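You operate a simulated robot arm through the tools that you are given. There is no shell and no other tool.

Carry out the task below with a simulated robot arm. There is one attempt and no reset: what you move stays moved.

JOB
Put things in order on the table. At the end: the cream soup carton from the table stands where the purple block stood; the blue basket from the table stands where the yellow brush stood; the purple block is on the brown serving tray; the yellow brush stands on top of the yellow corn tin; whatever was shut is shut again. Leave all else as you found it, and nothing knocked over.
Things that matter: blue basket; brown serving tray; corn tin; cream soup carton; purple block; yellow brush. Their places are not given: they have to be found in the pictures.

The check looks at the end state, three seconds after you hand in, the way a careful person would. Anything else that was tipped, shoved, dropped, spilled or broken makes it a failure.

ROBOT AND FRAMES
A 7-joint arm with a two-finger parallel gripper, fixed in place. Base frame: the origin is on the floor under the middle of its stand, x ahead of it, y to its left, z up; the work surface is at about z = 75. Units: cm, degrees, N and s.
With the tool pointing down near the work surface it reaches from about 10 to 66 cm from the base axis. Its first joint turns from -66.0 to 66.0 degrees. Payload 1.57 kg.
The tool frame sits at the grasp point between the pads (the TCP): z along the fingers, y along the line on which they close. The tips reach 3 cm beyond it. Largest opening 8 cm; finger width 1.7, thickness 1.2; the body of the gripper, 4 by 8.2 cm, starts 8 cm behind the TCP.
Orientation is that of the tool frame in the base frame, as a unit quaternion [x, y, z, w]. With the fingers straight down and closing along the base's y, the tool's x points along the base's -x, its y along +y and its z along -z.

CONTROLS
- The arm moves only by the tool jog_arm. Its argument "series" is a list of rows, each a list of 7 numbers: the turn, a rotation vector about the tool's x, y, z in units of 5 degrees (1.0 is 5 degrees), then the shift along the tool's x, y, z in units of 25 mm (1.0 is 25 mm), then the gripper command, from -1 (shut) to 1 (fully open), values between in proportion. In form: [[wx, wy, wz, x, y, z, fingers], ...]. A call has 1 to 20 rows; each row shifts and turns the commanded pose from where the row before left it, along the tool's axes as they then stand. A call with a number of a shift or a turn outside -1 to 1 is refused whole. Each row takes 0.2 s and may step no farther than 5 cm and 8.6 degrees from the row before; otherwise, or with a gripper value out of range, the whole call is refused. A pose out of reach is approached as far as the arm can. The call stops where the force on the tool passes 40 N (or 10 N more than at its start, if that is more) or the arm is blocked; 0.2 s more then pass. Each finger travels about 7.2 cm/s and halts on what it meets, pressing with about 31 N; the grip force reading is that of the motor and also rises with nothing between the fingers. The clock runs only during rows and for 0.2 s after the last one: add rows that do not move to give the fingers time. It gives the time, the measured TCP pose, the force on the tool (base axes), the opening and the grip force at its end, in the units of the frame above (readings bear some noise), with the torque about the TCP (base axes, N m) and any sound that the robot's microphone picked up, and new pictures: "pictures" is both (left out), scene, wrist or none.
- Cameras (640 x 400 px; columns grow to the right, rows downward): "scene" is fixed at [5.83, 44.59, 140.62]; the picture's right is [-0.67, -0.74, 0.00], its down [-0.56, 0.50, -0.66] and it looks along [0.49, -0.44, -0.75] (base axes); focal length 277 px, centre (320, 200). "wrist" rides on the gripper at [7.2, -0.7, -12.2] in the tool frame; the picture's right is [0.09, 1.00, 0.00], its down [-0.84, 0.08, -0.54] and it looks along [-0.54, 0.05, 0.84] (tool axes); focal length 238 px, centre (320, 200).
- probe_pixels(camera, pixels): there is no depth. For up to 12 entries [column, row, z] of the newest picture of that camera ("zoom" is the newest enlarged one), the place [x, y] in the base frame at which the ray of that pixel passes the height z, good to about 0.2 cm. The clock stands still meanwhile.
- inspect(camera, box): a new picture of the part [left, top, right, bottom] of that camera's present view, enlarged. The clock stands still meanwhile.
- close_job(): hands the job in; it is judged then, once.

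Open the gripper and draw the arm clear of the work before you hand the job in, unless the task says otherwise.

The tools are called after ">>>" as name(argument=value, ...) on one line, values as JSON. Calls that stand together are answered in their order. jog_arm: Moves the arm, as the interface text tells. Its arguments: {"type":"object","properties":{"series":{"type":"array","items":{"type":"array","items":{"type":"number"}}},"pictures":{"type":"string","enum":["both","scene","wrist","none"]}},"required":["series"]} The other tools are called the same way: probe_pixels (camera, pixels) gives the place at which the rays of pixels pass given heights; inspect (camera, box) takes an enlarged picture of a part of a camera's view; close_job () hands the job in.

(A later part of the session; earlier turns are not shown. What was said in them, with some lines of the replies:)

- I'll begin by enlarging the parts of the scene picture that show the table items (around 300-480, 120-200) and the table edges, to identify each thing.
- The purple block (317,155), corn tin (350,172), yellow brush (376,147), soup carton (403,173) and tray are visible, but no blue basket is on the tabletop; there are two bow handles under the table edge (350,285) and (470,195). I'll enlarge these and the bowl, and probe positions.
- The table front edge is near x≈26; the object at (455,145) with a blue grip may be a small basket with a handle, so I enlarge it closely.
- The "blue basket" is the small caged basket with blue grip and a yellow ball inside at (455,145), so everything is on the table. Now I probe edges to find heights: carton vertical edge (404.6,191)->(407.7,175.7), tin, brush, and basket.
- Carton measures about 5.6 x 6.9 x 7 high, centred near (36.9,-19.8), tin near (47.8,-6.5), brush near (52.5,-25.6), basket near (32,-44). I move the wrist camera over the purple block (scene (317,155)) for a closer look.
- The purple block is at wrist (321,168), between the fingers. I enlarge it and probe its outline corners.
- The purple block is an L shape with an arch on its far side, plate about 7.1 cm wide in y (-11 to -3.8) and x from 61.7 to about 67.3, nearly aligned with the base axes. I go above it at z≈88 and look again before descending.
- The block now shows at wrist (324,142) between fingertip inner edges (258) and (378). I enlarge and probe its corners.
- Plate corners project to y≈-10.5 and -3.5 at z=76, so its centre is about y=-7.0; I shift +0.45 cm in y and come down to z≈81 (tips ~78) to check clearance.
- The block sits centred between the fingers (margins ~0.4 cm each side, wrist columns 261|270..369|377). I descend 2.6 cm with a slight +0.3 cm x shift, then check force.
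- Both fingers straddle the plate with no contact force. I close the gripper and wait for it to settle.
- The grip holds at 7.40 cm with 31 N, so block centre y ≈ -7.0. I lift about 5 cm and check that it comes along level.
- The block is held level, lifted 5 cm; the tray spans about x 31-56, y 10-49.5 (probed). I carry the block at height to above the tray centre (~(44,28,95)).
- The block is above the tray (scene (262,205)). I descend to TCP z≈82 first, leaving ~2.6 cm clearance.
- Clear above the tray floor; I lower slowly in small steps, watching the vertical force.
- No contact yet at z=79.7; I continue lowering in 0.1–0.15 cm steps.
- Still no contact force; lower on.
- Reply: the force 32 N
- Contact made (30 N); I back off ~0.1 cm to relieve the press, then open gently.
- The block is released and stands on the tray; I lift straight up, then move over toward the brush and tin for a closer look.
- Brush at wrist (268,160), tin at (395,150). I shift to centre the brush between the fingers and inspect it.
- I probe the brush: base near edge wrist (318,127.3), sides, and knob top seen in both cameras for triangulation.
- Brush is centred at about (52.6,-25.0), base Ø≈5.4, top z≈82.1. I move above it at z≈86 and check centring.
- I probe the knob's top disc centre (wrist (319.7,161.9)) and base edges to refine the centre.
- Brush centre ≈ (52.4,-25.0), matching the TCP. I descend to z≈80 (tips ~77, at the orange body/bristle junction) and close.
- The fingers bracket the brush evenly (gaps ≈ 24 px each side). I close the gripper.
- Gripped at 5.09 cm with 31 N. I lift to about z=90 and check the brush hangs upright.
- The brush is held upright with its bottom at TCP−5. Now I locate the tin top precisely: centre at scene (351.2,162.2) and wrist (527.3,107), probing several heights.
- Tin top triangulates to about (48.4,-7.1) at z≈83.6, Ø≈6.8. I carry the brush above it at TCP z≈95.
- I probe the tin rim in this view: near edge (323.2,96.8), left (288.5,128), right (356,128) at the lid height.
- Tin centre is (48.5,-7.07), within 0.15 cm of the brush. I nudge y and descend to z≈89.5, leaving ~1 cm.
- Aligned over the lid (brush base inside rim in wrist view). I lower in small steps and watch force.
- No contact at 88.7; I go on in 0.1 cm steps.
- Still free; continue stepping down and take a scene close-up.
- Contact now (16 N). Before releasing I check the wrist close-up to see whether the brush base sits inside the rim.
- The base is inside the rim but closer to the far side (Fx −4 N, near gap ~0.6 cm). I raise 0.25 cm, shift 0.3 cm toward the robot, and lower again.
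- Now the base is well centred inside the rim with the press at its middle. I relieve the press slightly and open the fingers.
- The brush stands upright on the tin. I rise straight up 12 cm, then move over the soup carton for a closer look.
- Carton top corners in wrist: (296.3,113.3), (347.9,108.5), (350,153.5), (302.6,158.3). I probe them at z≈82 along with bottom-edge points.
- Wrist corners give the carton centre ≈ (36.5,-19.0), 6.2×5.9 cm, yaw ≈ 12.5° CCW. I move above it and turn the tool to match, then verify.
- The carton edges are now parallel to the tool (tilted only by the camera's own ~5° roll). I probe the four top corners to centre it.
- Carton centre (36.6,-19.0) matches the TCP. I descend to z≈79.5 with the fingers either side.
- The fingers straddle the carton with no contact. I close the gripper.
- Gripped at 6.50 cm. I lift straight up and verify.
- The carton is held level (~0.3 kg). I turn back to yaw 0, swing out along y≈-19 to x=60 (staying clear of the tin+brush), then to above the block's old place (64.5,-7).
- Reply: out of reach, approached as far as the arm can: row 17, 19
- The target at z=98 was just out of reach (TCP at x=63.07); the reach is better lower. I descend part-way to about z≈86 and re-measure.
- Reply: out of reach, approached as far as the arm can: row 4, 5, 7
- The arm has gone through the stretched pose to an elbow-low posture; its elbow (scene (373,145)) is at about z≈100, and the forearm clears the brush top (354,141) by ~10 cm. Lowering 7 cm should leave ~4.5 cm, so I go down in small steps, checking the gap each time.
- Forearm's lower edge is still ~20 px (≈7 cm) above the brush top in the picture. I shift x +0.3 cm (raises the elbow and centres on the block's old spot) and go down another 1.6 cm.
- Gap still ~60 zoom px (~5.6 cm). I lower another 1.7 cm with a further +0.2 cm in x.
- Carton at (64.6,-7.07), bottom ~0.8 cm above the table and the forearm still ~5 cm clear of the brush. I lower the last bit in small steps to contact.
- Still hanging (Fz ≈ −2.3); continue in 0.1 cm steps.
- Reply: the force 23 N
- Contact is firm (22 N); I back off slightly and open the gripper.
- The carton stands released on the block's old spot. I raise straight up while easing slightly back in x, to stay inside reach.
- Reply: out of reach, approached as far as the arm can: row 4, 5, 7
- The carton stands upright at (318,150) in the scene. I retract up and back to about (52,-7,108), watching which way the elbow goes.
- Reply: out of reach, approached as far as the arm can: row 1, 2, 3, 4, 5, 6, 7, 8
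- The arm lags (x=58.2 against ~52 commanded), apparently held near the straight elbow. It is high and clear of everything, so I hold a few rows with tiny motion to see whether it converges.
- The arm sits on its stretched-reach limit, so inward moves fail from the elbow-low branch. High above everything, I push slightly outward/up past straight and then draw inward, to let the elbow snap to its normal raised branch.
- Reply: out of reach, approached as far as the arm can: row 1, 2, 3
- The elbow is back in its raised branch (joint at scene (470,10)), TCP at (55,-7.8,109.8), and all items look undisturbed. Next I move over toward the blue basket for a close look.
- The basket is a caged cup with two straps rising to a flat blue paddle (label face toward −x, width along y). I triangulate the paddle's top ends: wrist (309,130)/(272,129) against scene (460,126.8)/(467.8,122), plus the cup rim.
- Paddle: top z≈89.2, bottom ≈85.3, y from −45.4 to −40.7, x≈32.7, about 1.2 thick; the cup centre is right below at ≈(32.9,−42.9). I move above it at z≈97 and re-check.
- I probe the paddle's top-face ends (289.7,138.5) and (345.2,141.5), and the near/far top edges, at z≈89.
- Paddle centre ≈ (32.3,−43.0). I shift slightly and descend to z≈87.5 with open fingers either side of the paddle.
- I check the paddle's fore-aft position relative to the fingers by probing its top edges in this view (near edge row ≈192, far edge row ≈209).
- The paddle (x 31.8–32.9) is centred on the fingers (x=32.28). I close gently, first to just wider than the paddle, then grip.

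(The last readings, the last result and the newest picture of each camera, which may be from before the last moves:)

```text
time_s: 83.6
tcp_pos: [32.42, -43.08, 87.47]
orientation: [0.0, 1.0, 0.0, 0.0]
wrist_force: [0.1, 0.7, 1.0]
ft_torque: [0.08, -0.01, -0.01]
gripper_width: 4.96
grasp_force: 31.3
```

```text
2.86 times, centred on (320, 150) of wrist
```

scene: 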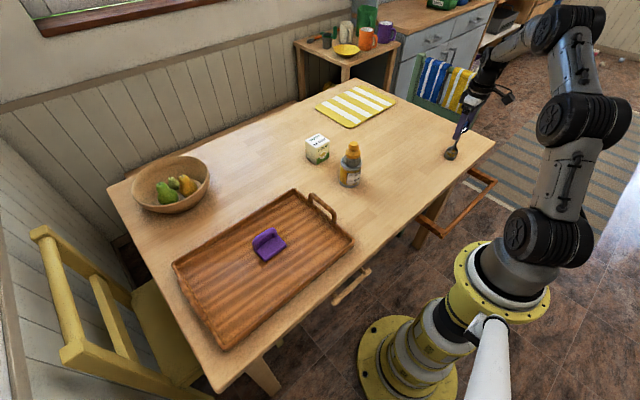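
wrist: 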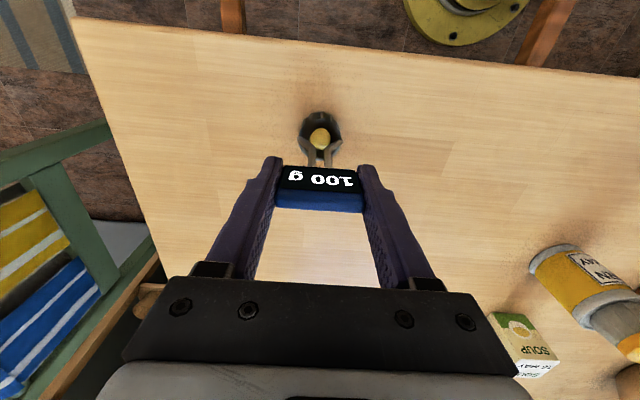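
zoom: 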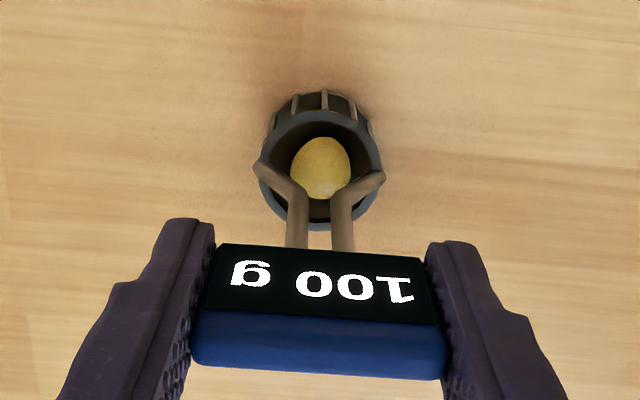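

Gripped at 4.96 cm; the ball sits in the cup. I lift slowly 6 cm and check that the basket stays level.

>>> jog_arm(series=[[0, 0, 0, 0, 0, -0.08, -1], [0, 0, 0, 0, 0, -0.15, -1], [0, 0, 0, 0, 0, -0.25, -1], [0, 0, 0, 0, 0, -0.3, -1], [0, 0, 0, 0, 0, -0.3, -1], [0, 0, 0, 0, 0, -0.3, -1], [0, 0, 0, 0, 0, -0.3, -1], [0, 0, 0, 0, 0, -0.3, -1], [0, 0, 0, 0, 0, -0.25, -1], [0, 0, 0, 0, 0, -0.15, -1], [0, 0, 0, 0, 0, -0.08, -1], [0, 0, 0, 0, 0, 0, -1]])

>>> inspect(camera="scene", box=[430, 60, 510, 170])

>>> inspect(camera="wrist", box=[230, 80, 410, 220])

```text
time_s: 86.2
tcp_pos: [32.44, -43.07, 93.66]
orientation: [0.0, 1.0, 0.0, 0.0]
wrist_force: [-0.5, 0.0, -2.3]
ft_torque: [0.03, 0.0, 0.0]
gripper_width: 4.99
grasp_force: 30.9
```

scene: 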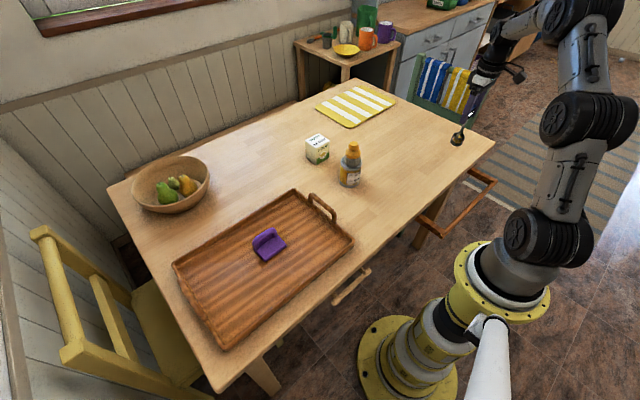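
wrist: 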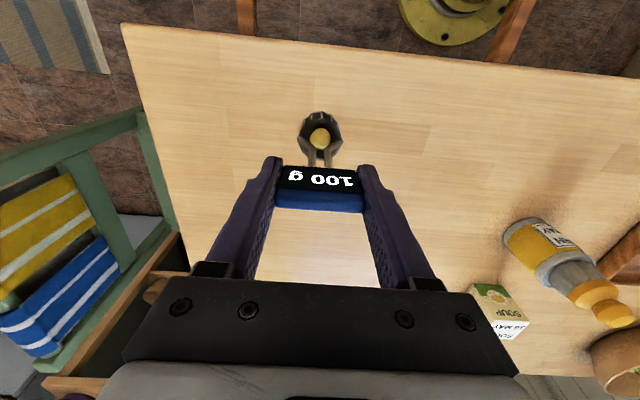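

```text
3.64 times, centred on (470, 115) of scene
```

zoom: 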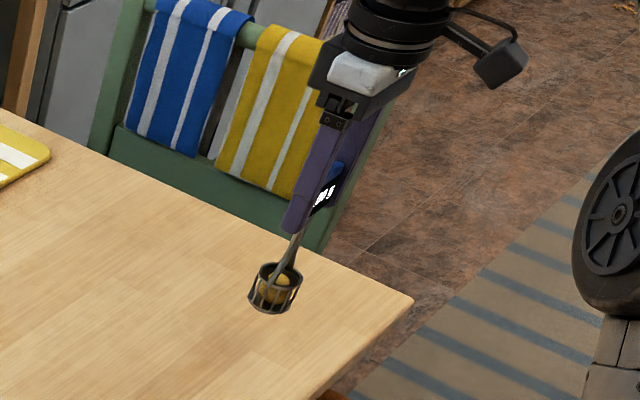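

```text
2.86 times, centred on (320, 150) of wrist
```

zoom: 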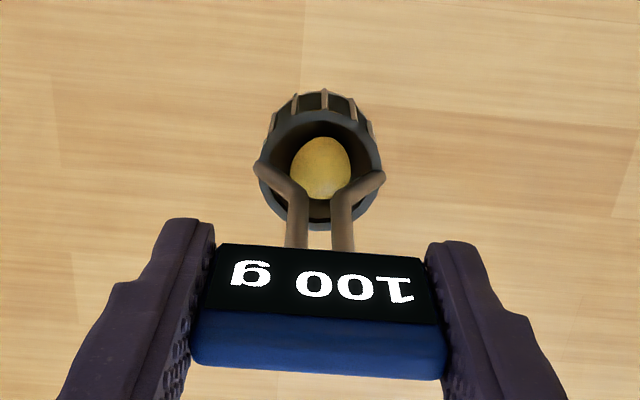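

The basket hangs level with the ball in it. I carry it with a gentle ramp to above the brush's old place (52.45,−25.0), at the same height.

>>> jog_arm(series=[[0, 0, 0, -0.118, 0.106, 0, -1], [0, 0, 0, -0.235, 0.213, 0, -1], [0, 0, 0, -0.353, 0.319, 0, -1], [0, 0, 0, -0.47, 0.425, 0, -1], [0, 0, 0, -0.47, 0.425, 0, -1], [0, 0, 0, -0.47, 0.425, 0, -1], [0, 0, 0, -0.47, 0.425, 0, -1], [0, 0, 0, -0.47, 0.425, 0, -1], [0, 0, 0, -0.47, 0.425, 0, -1], [0, 0, 0, -0.47, 0.425, 0, -1], [0, 0, 0, -0.47, 0.425, 0, -1], [0, 0, 0, -0.47, 0.425, 0, -1], [0, 0, 0, -0.47, 0.425, 0, -1], [0, 0, 0, -0.47, 0.425, 0, -1], [0, 0, 0, -0.47, 0.425, 0, -1], [0, 0, 0, -0.47, 0.425, 0, -1], [0, 0, 0, -0.47, 0.425, 0, -1], [0, 0, 0, -0.353, 0.319, 0, -1], [0, 0, 0, -0.235, 0.213, 0, -1], [0, 0, 0, -0.118, 0.106, 0, -1]])

>>> inspect(camera="scene", box=[330, 70, 430, 180])

>>> inspect(camera="wrist", box=[230, 80, 410, 220])

```text
time_s: 90.4
tcp_pos: [52.53, -25.11, 93.51]
orientation: [0.0, 1.0, 0.001, 0.0]
wrist_force: [-0.5, -0.6, -1.6]
ft_torque: [0.0, -0.01, -0.03]
gripper_width: 4.93
grasp_force: 30.6
```

scene: 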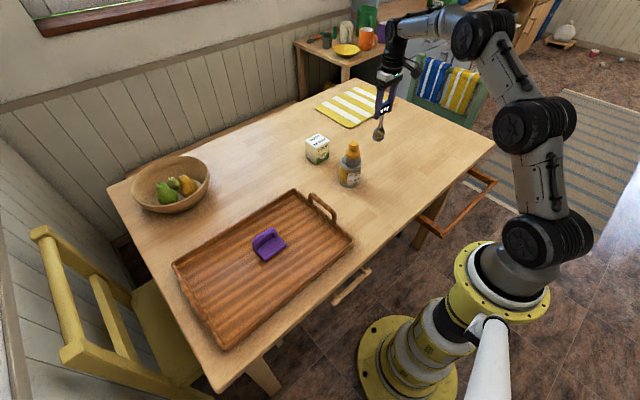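
wrist: 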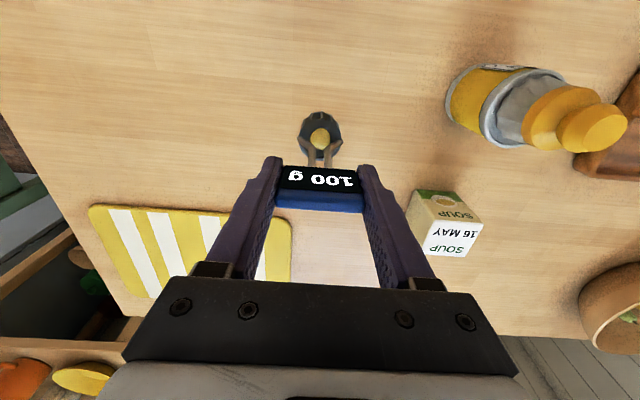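

```text
3.64 times, centred on (380, 125) of scene
```

zoom: 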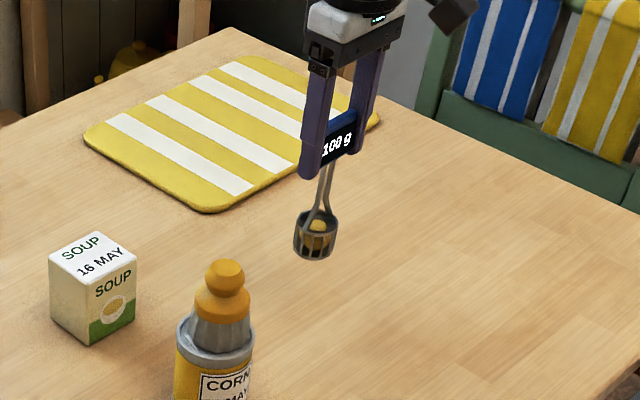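

```text
2.86 times, centred on (320, 150) of wrist
```

zoom: 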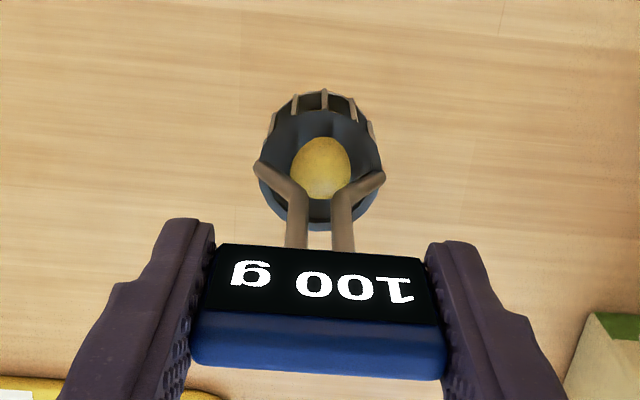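

At (52.5,−25.1) with everything steady. I lower gently to z≈88.2, leaving ~0.7 cm.

>>> jog_arm(series=[[0, 0, 0, 0, 0.02, 0.1, -1], [0, 0, 0, 0, 0.02, 0.2, -1], [0, 0, 0, 0, 0, 0.3, -1], [0, 0, 0, 0, 0, 0.3, -1], [0, 0, 0, 0, 0, 0.3, -1], [0, 0, 0, 0, 0, 0.3, -1], [0, 0, 0, 0, 0, 0.3, -1], [0, 0, 0, 0, 0, 0.2, -1], [0, 0, 0, 0, 0, 0.1, -1], [0, 0, 0, 0, 0, 0, -1]], pictures="scene")

>>> jog_arm(series=[[0, 0, 0, 0, 0, 0.06, -1], [0, 0, 0, 0, 0, 0.06, -1], [0, 0, 0, 0, 0, 0, -1]], pictures="none")

>>> jog_arm(series=[[0, 0, 0, 0, 0, 0.04, -1], [0, 0, 0, 0, 0, 0.04, -1], [0, 0, 0, 0, 0, 0, -1]], pictures="none")

```text
time_s: 92.6
tcp_pos: [52.46, -24.95, 88.36]
orientation: [0.0, 1.0, 0.0, 0.0]
wrist_force: [0.1, 0.4, -1.4]
ft_torque: [0.02, 0.0, 0.0]
gripper_width: 4.94
grasp_force: 31.3
```

scene: 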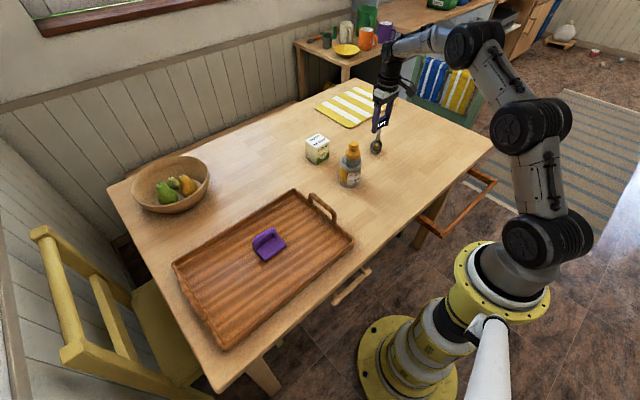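

```text
time_s: 93.4
tcp_pos: [52.45, -24.97, 87.89]
orientation: [0.0, 1.0, 0.0, 0.0]
wrist_force: [0.5, -0.7, -2.8]
ft_torque: [0.05, -0.02, -0.02]
gripper_width: 4.97
grasp_force: 31.1
```

```text
time_s: 94.2
tcp_pos: [52.39, -24.97, 87.71]
orientation: [0.001, 1.0, -0.001, 0.0]
wrist_force: [0.1, -0.1, -2.1]
ft_torque: [-0.01, 0.0, 0.02]
gripper_width: 4.95
grasp_force: 30.8
```

Near the table now (87.7 vs 87.45 at grasp); I step down by 0.1 cm.

>>> jog_arm(series=[[0, 0, 0, 0, 0, 0.04, -1], [0, 0, 0, 0, 0, 0, -1]], pictures="none")

>>> jog_arm(series=[[0, 0, 0, 0, 0, 0.04, -1], [0, 0, 0, 0, 0, 0, -1]], pictures="none")

>>> jog_arm(series=[[0, 0, 0, 0, 0, 0.02, -1], [0, 0, 0, 0, 0, 0, -1]], pictures="none")

```text
time_s: 94.8
tcp_pos: [52.36, -24.95, 87.79]
orientation: [0.0, 1.0, 0.0, 0.0]
wrist_force: [-0.5, 0.7, -2.3]
ft_torque: [-0.01, 0.0, 0.02]
gripper_width: 4.97
grasp_force: 30.9
```

```text
time_s: 95.4
tcp_pos: [52.36, -24.9, 87.7]
orientation: [-0.001, 1.0, 0.001, 0.0]
wrist_force: [0.1, -0.1, -1.8]
ft_torque: [0.02, -0.01, 0.01]
gripper_width: 5.0
grasp_force: 30.9
```

```text
time_s: 96.0
tcp_pos: [52.39, -24.98, 87.55]
orientation: [0.0, 1.0, -0.001, 0.0]
wrist_force: [-0.5, 0.1, -2.0]
ft_torque: [0.02, 0.03, 0.01]
gripper_width: 4.95
grasp_force: 31.0
```

Still hanging (Fz ≈ −2); continue stepping down.

>>> jog_arm(series=[[0, 0, 0, 0, 0, 0.03, -1], [0, 0, 0, 0, 0, 0, -1]], pictures="none")

>>> jog_arm(series=[[0, 0, 0, 0, 0, 0.03, -1], [0, 0, 0, 0, 0, 0, -1]], pictures="none")

>>> inspect(camera="scene", box=[345, 100, 415, 165])

```text
time_s: 96.6
tcp_pos: [52.42, -25.03, 87.5]
orientation: [0.0, 1.0, 0.0, 0.0]
wrist_force: [0.1, 0.0, -1.1]
ft_torque: [-0.03, 0.03, -0.01]
gripper_width: 4.93
grasp_force: 30.5
```

```text
time_s: 97.2
tcp_pos: [52.45, -25.06, 87.45]
orientation: [-0.001, 1.0, 0.0, 0.0]
wrist_force: [-3.3, 0.5, 5.2]
ft_torque: [0.12, 0.39, -0.02]
gripper_width: 4.99
grasp_force: 30.8
```

```text
6.15 times, centred on (380, 132) of scene
```

zoom: 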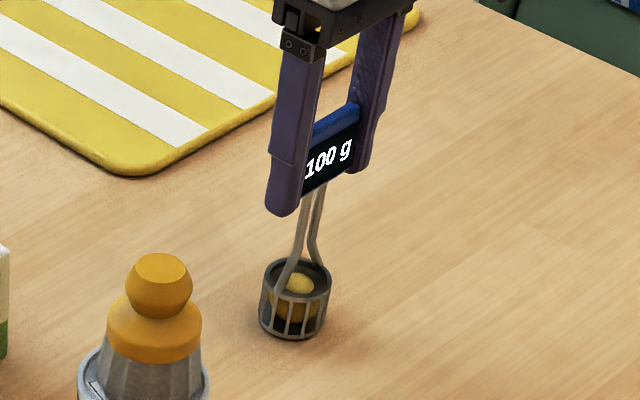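

Contact made (≈5 N up). I relieve a hair, then open the fingers gradually.

>>> jog_arm(series=[[0, 0, 0, 0, 0, -0.015, -1], [0, 0, 0, 0, 0, 0, -1], [0, 0, 0, 0, 0, 0, 0.25], [0, 0, 0, 0, 0, 0, 0.35], [0, 0, 0, 0, 0, 0, 0.5], [0, 0, 0, 0, 0, 0, 0.75], [0, 0, 0, 0, 0, 0, 1], [0, 0, 0, 0, 0, 0, 1]])

>>> inspect(camera="scene", box=[345, 100, 415, 165])

>>> inspect(camera="wrist", box=[230, 80, 410, 220])

```text
time_s: 99.0
tcp_pos: [52.36, -24.97, 87.45]
orientation: [0.0, 1.0, 0.0, 0.0]
wrist_force: [-0.6, 0.4, -0.4]
ft_torque: [0.0, -0.02, 0.02]
gripper_width: 7.99
grasp_force: 0.0
```

scene: 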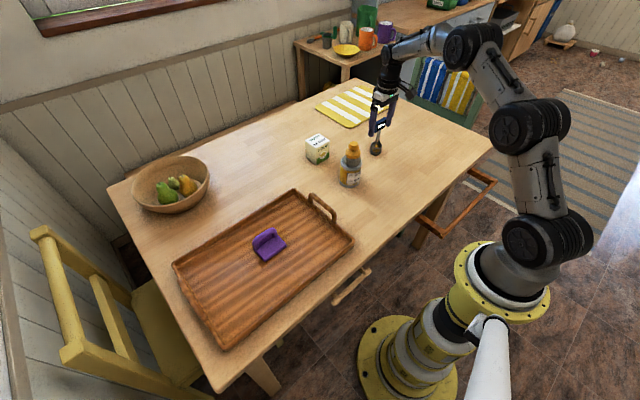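
wrist: 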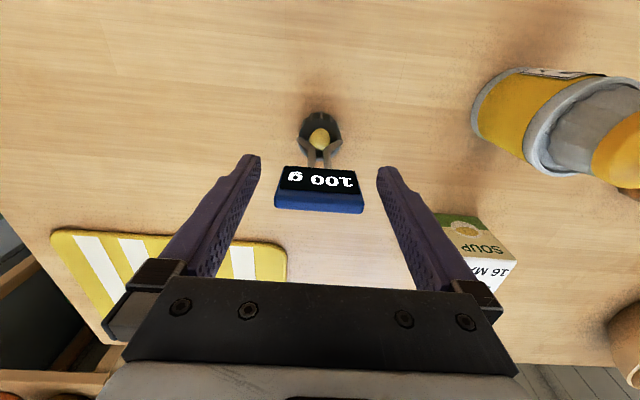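

```text
6.15 times, centred on (380, 132) of scene
```

zoom: 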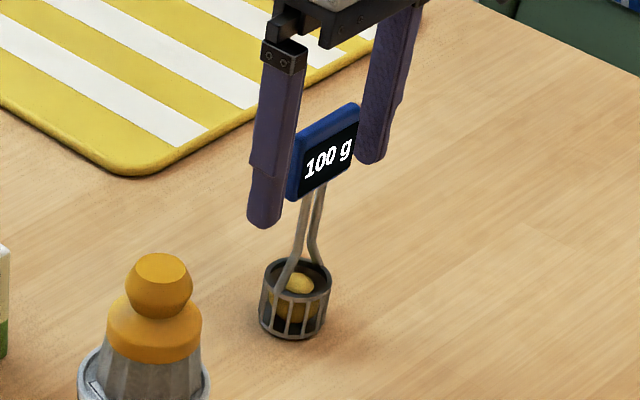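

```text
2.86 times, centred on (320, 150) of wrist
```

zoom: 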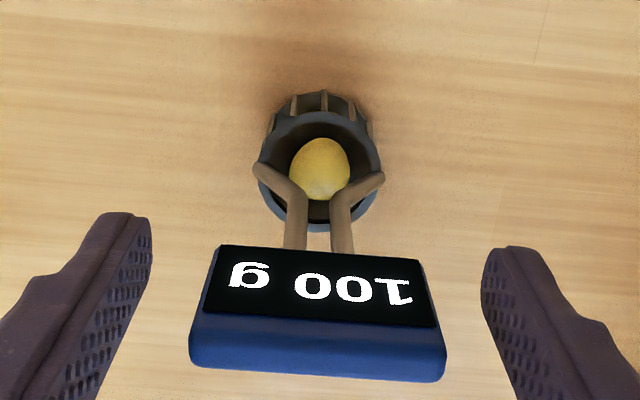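

The basket stands upright with the ball inside. I raise straight up 12 cm, then retract up and back clear of the work.

>>> jog_arm(series=[[0, 0, 0, 0, 0, -0.2, 1], [0, 0, 0, 0, 0, -0.4, 1], [0, 0, 0, 0, 0, -0.7, 1], [0, 0, 0, 0, 0, -0.9, 1], [0, 0, 0, 0, 0, -0.9, 1], [0, 0, 0, 0, 0, -0.9, 1], [0, 0, 0, 0, 0, -0.9, 1], [0, 0, 0, 0.6, 0.3, -0.6, 1], [0, 0, 0, 0.8, 0.5, -0.6, 1], [0, 0, 0, 0.8, 0.5, -0.6, 1], [0, 0, 0, 0.8, 0.5, -0.6, 1], [0, 0, 0, 0.8, 0.5, -0.6, 1], [0, 0, 0, 0.8, 0.5, -0.4, 1], [0, 0, 0, 0, 0, 0, 1]])

>>> inspect(camera="scene", box=[290, 100, 420, 200])

>>> inspect(camera="wrist", box=[160, 60, 480, 260])

```text
time_s: 102.0
tcp_pos: [40.98, -18.01, 108.19]
orientation: [0.0, 1.0, 0.001, 0.0]
wrist_force: [0.6, 0.0, -0.3]
ft_torque: [0.0, -0.03, -0.03]
gripper_width: 8.0
grasp_force: 0.2
```

scene: 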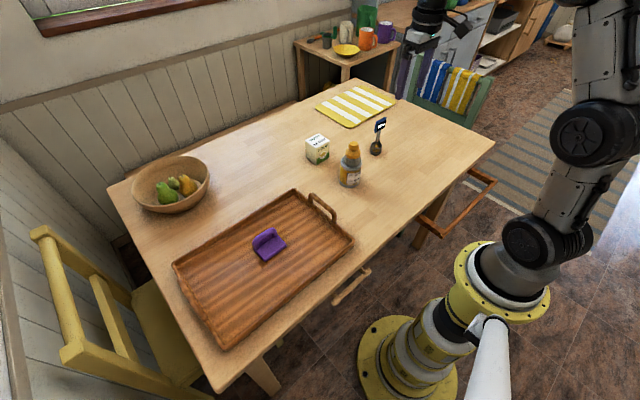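
wrist: 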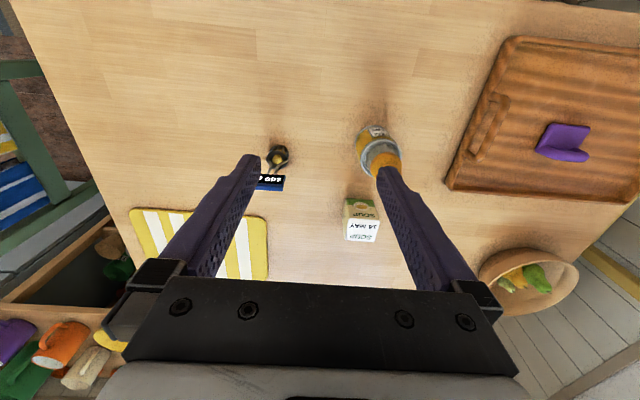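

```text
4.00 times, centred on (355, 150) of scene
```

zoom: 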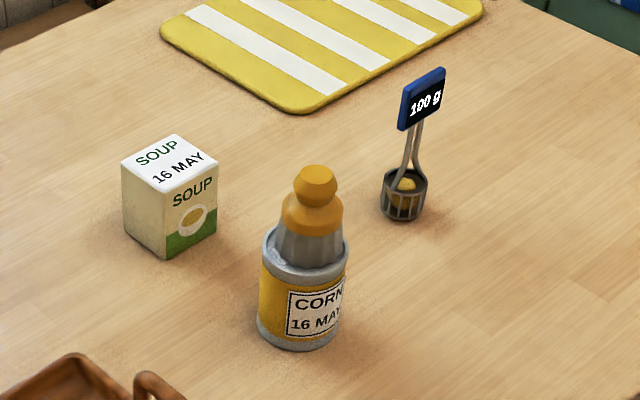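

```text
2.00 times, centred on (320, 160) of wrist
```

zoom: 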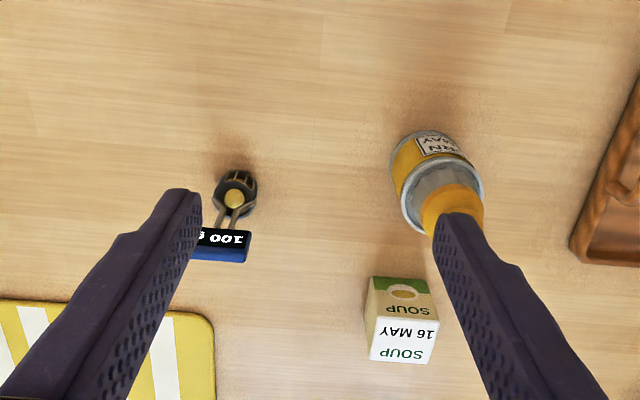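

All four items look right: carton at (318,149), basket at (376,148), brush on the tin (351,160), block on the tray. I draw the arm back a bit further and take final close-ups of the tray and drawer handles.

>>> jog_arm(series=[[0, 0, 0, 0.4, 0.6, -0.2, 1], [0, 0, 0, 0.4, 0.6, -0.2, 1], [0, 0, 0, 0.4, 0.6, -0.2, 1], [0, 0, 0, 0.4, 0.6, -0.2, 1], [0, 0, 0, 0.4, 0.6, -0.2, 1], [0, 0, 0, 0.2, 0.6, -0.2, 1], [0, 0, 0, 0, 0, 0, 1]])

>>> inspect(camera="scene", box=[160, 180, 380, 350])

>>> inspect(camera="scene", box=[290, 100, 420, 200])

>>> inspect(camera="scene", box=[320, 120, 520, 310])

```text
time_s: 103.6
tcp_pos: [35.34, -8.87, 111.11]
orientation: [0.0, 1.0, 0.0, 0.001]
wrist_force: [0.3, -0.2, -0.2]
ft_torque: [0.02, -0.06, 0.0]
gripper_width: 7.96
grasp_force: 0.2
```

scene: 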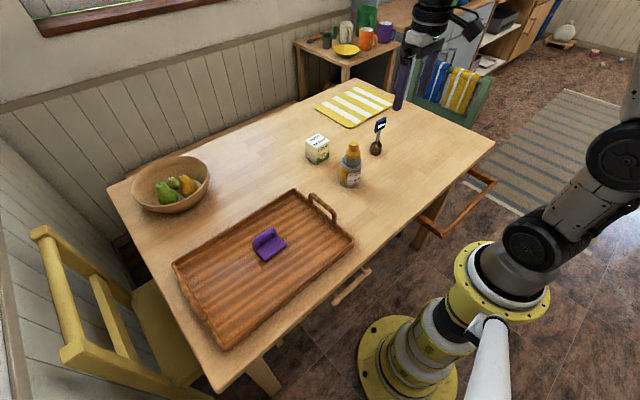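
wrist: 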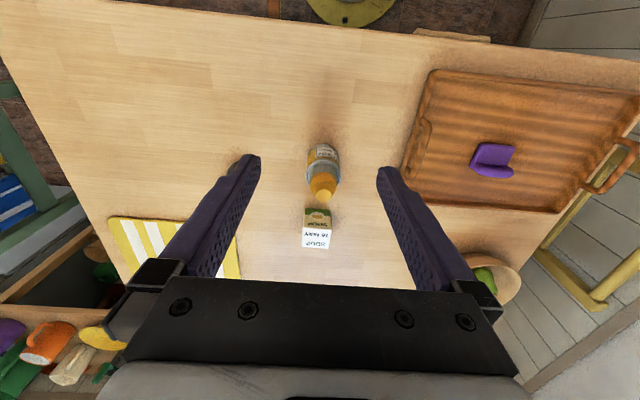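

```text
2.35 times, centred on (270, 265) of scene
```

zoom: 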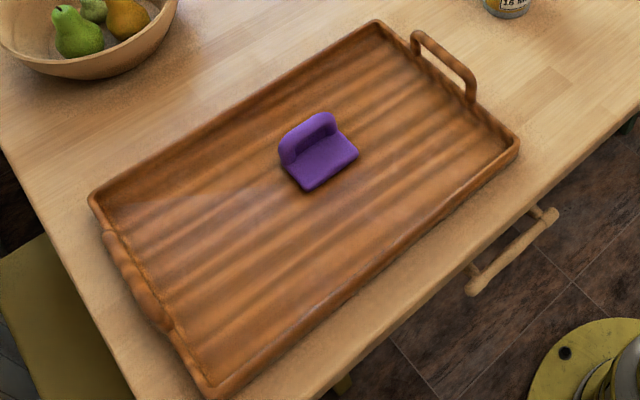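

```text
4.00 times, centred on (355, 150) of scene
```

zoom: 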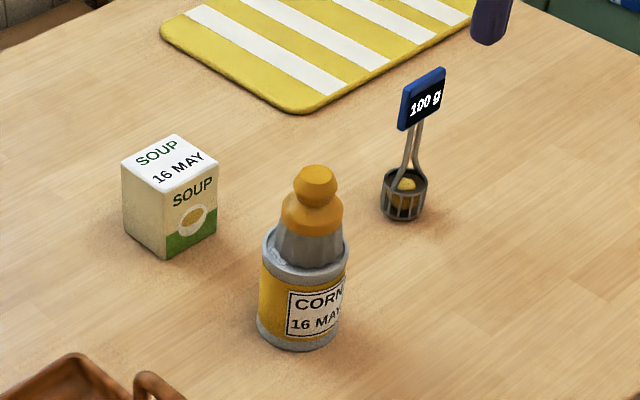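

```text
2.11 times, centred on (420, 215) of scene
```

zoom: 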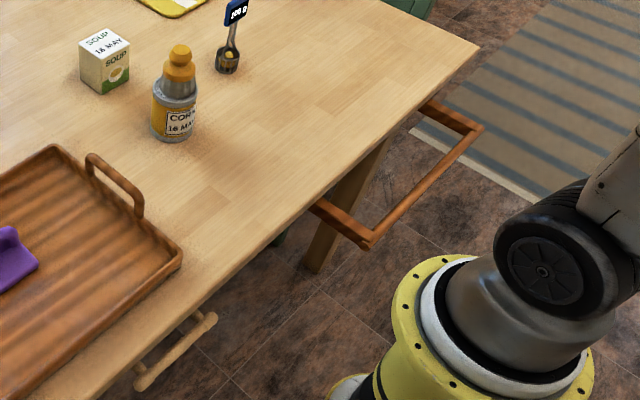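

Everything is in its place: block flat on the tray, brush upright on the corn tin, carton on the block's old spot, and basket with its ball on the brush's old spot. The handles look the same as at the start, the gripper is open and the arm is clear, so I hand the job in.

>>> close_job()

```text
The job is handed in.
```

I finished all four moves and handed the job in. In the last pictures nothing was tipped or spilled; I don't have the judged result.

- **Cream soup carton:** it stands where the purple block stood, at about (64.6, -7.0), upright.
- **Blue basket:** it stands where the yellow brush stood, at about (52.4, -25.0). The yellow ball was still in its cup.
- **Purple block:** it rests on the brown serving tray, near the middle.
- **Yellow brush:** it stands upright on the corn tin, inside the rim of the lid.
- **Shut things:** I opened nothing, and the two handles under the table edge look the same as at the start.

While carrying the carton I passed the arm's reach limit, and the elbow dropped lower than planned. It stayed a few centimetres clear of the brush, and I got it back to its normal posture before moving the basket. The gripper is open and the arm is drawn back above the table.
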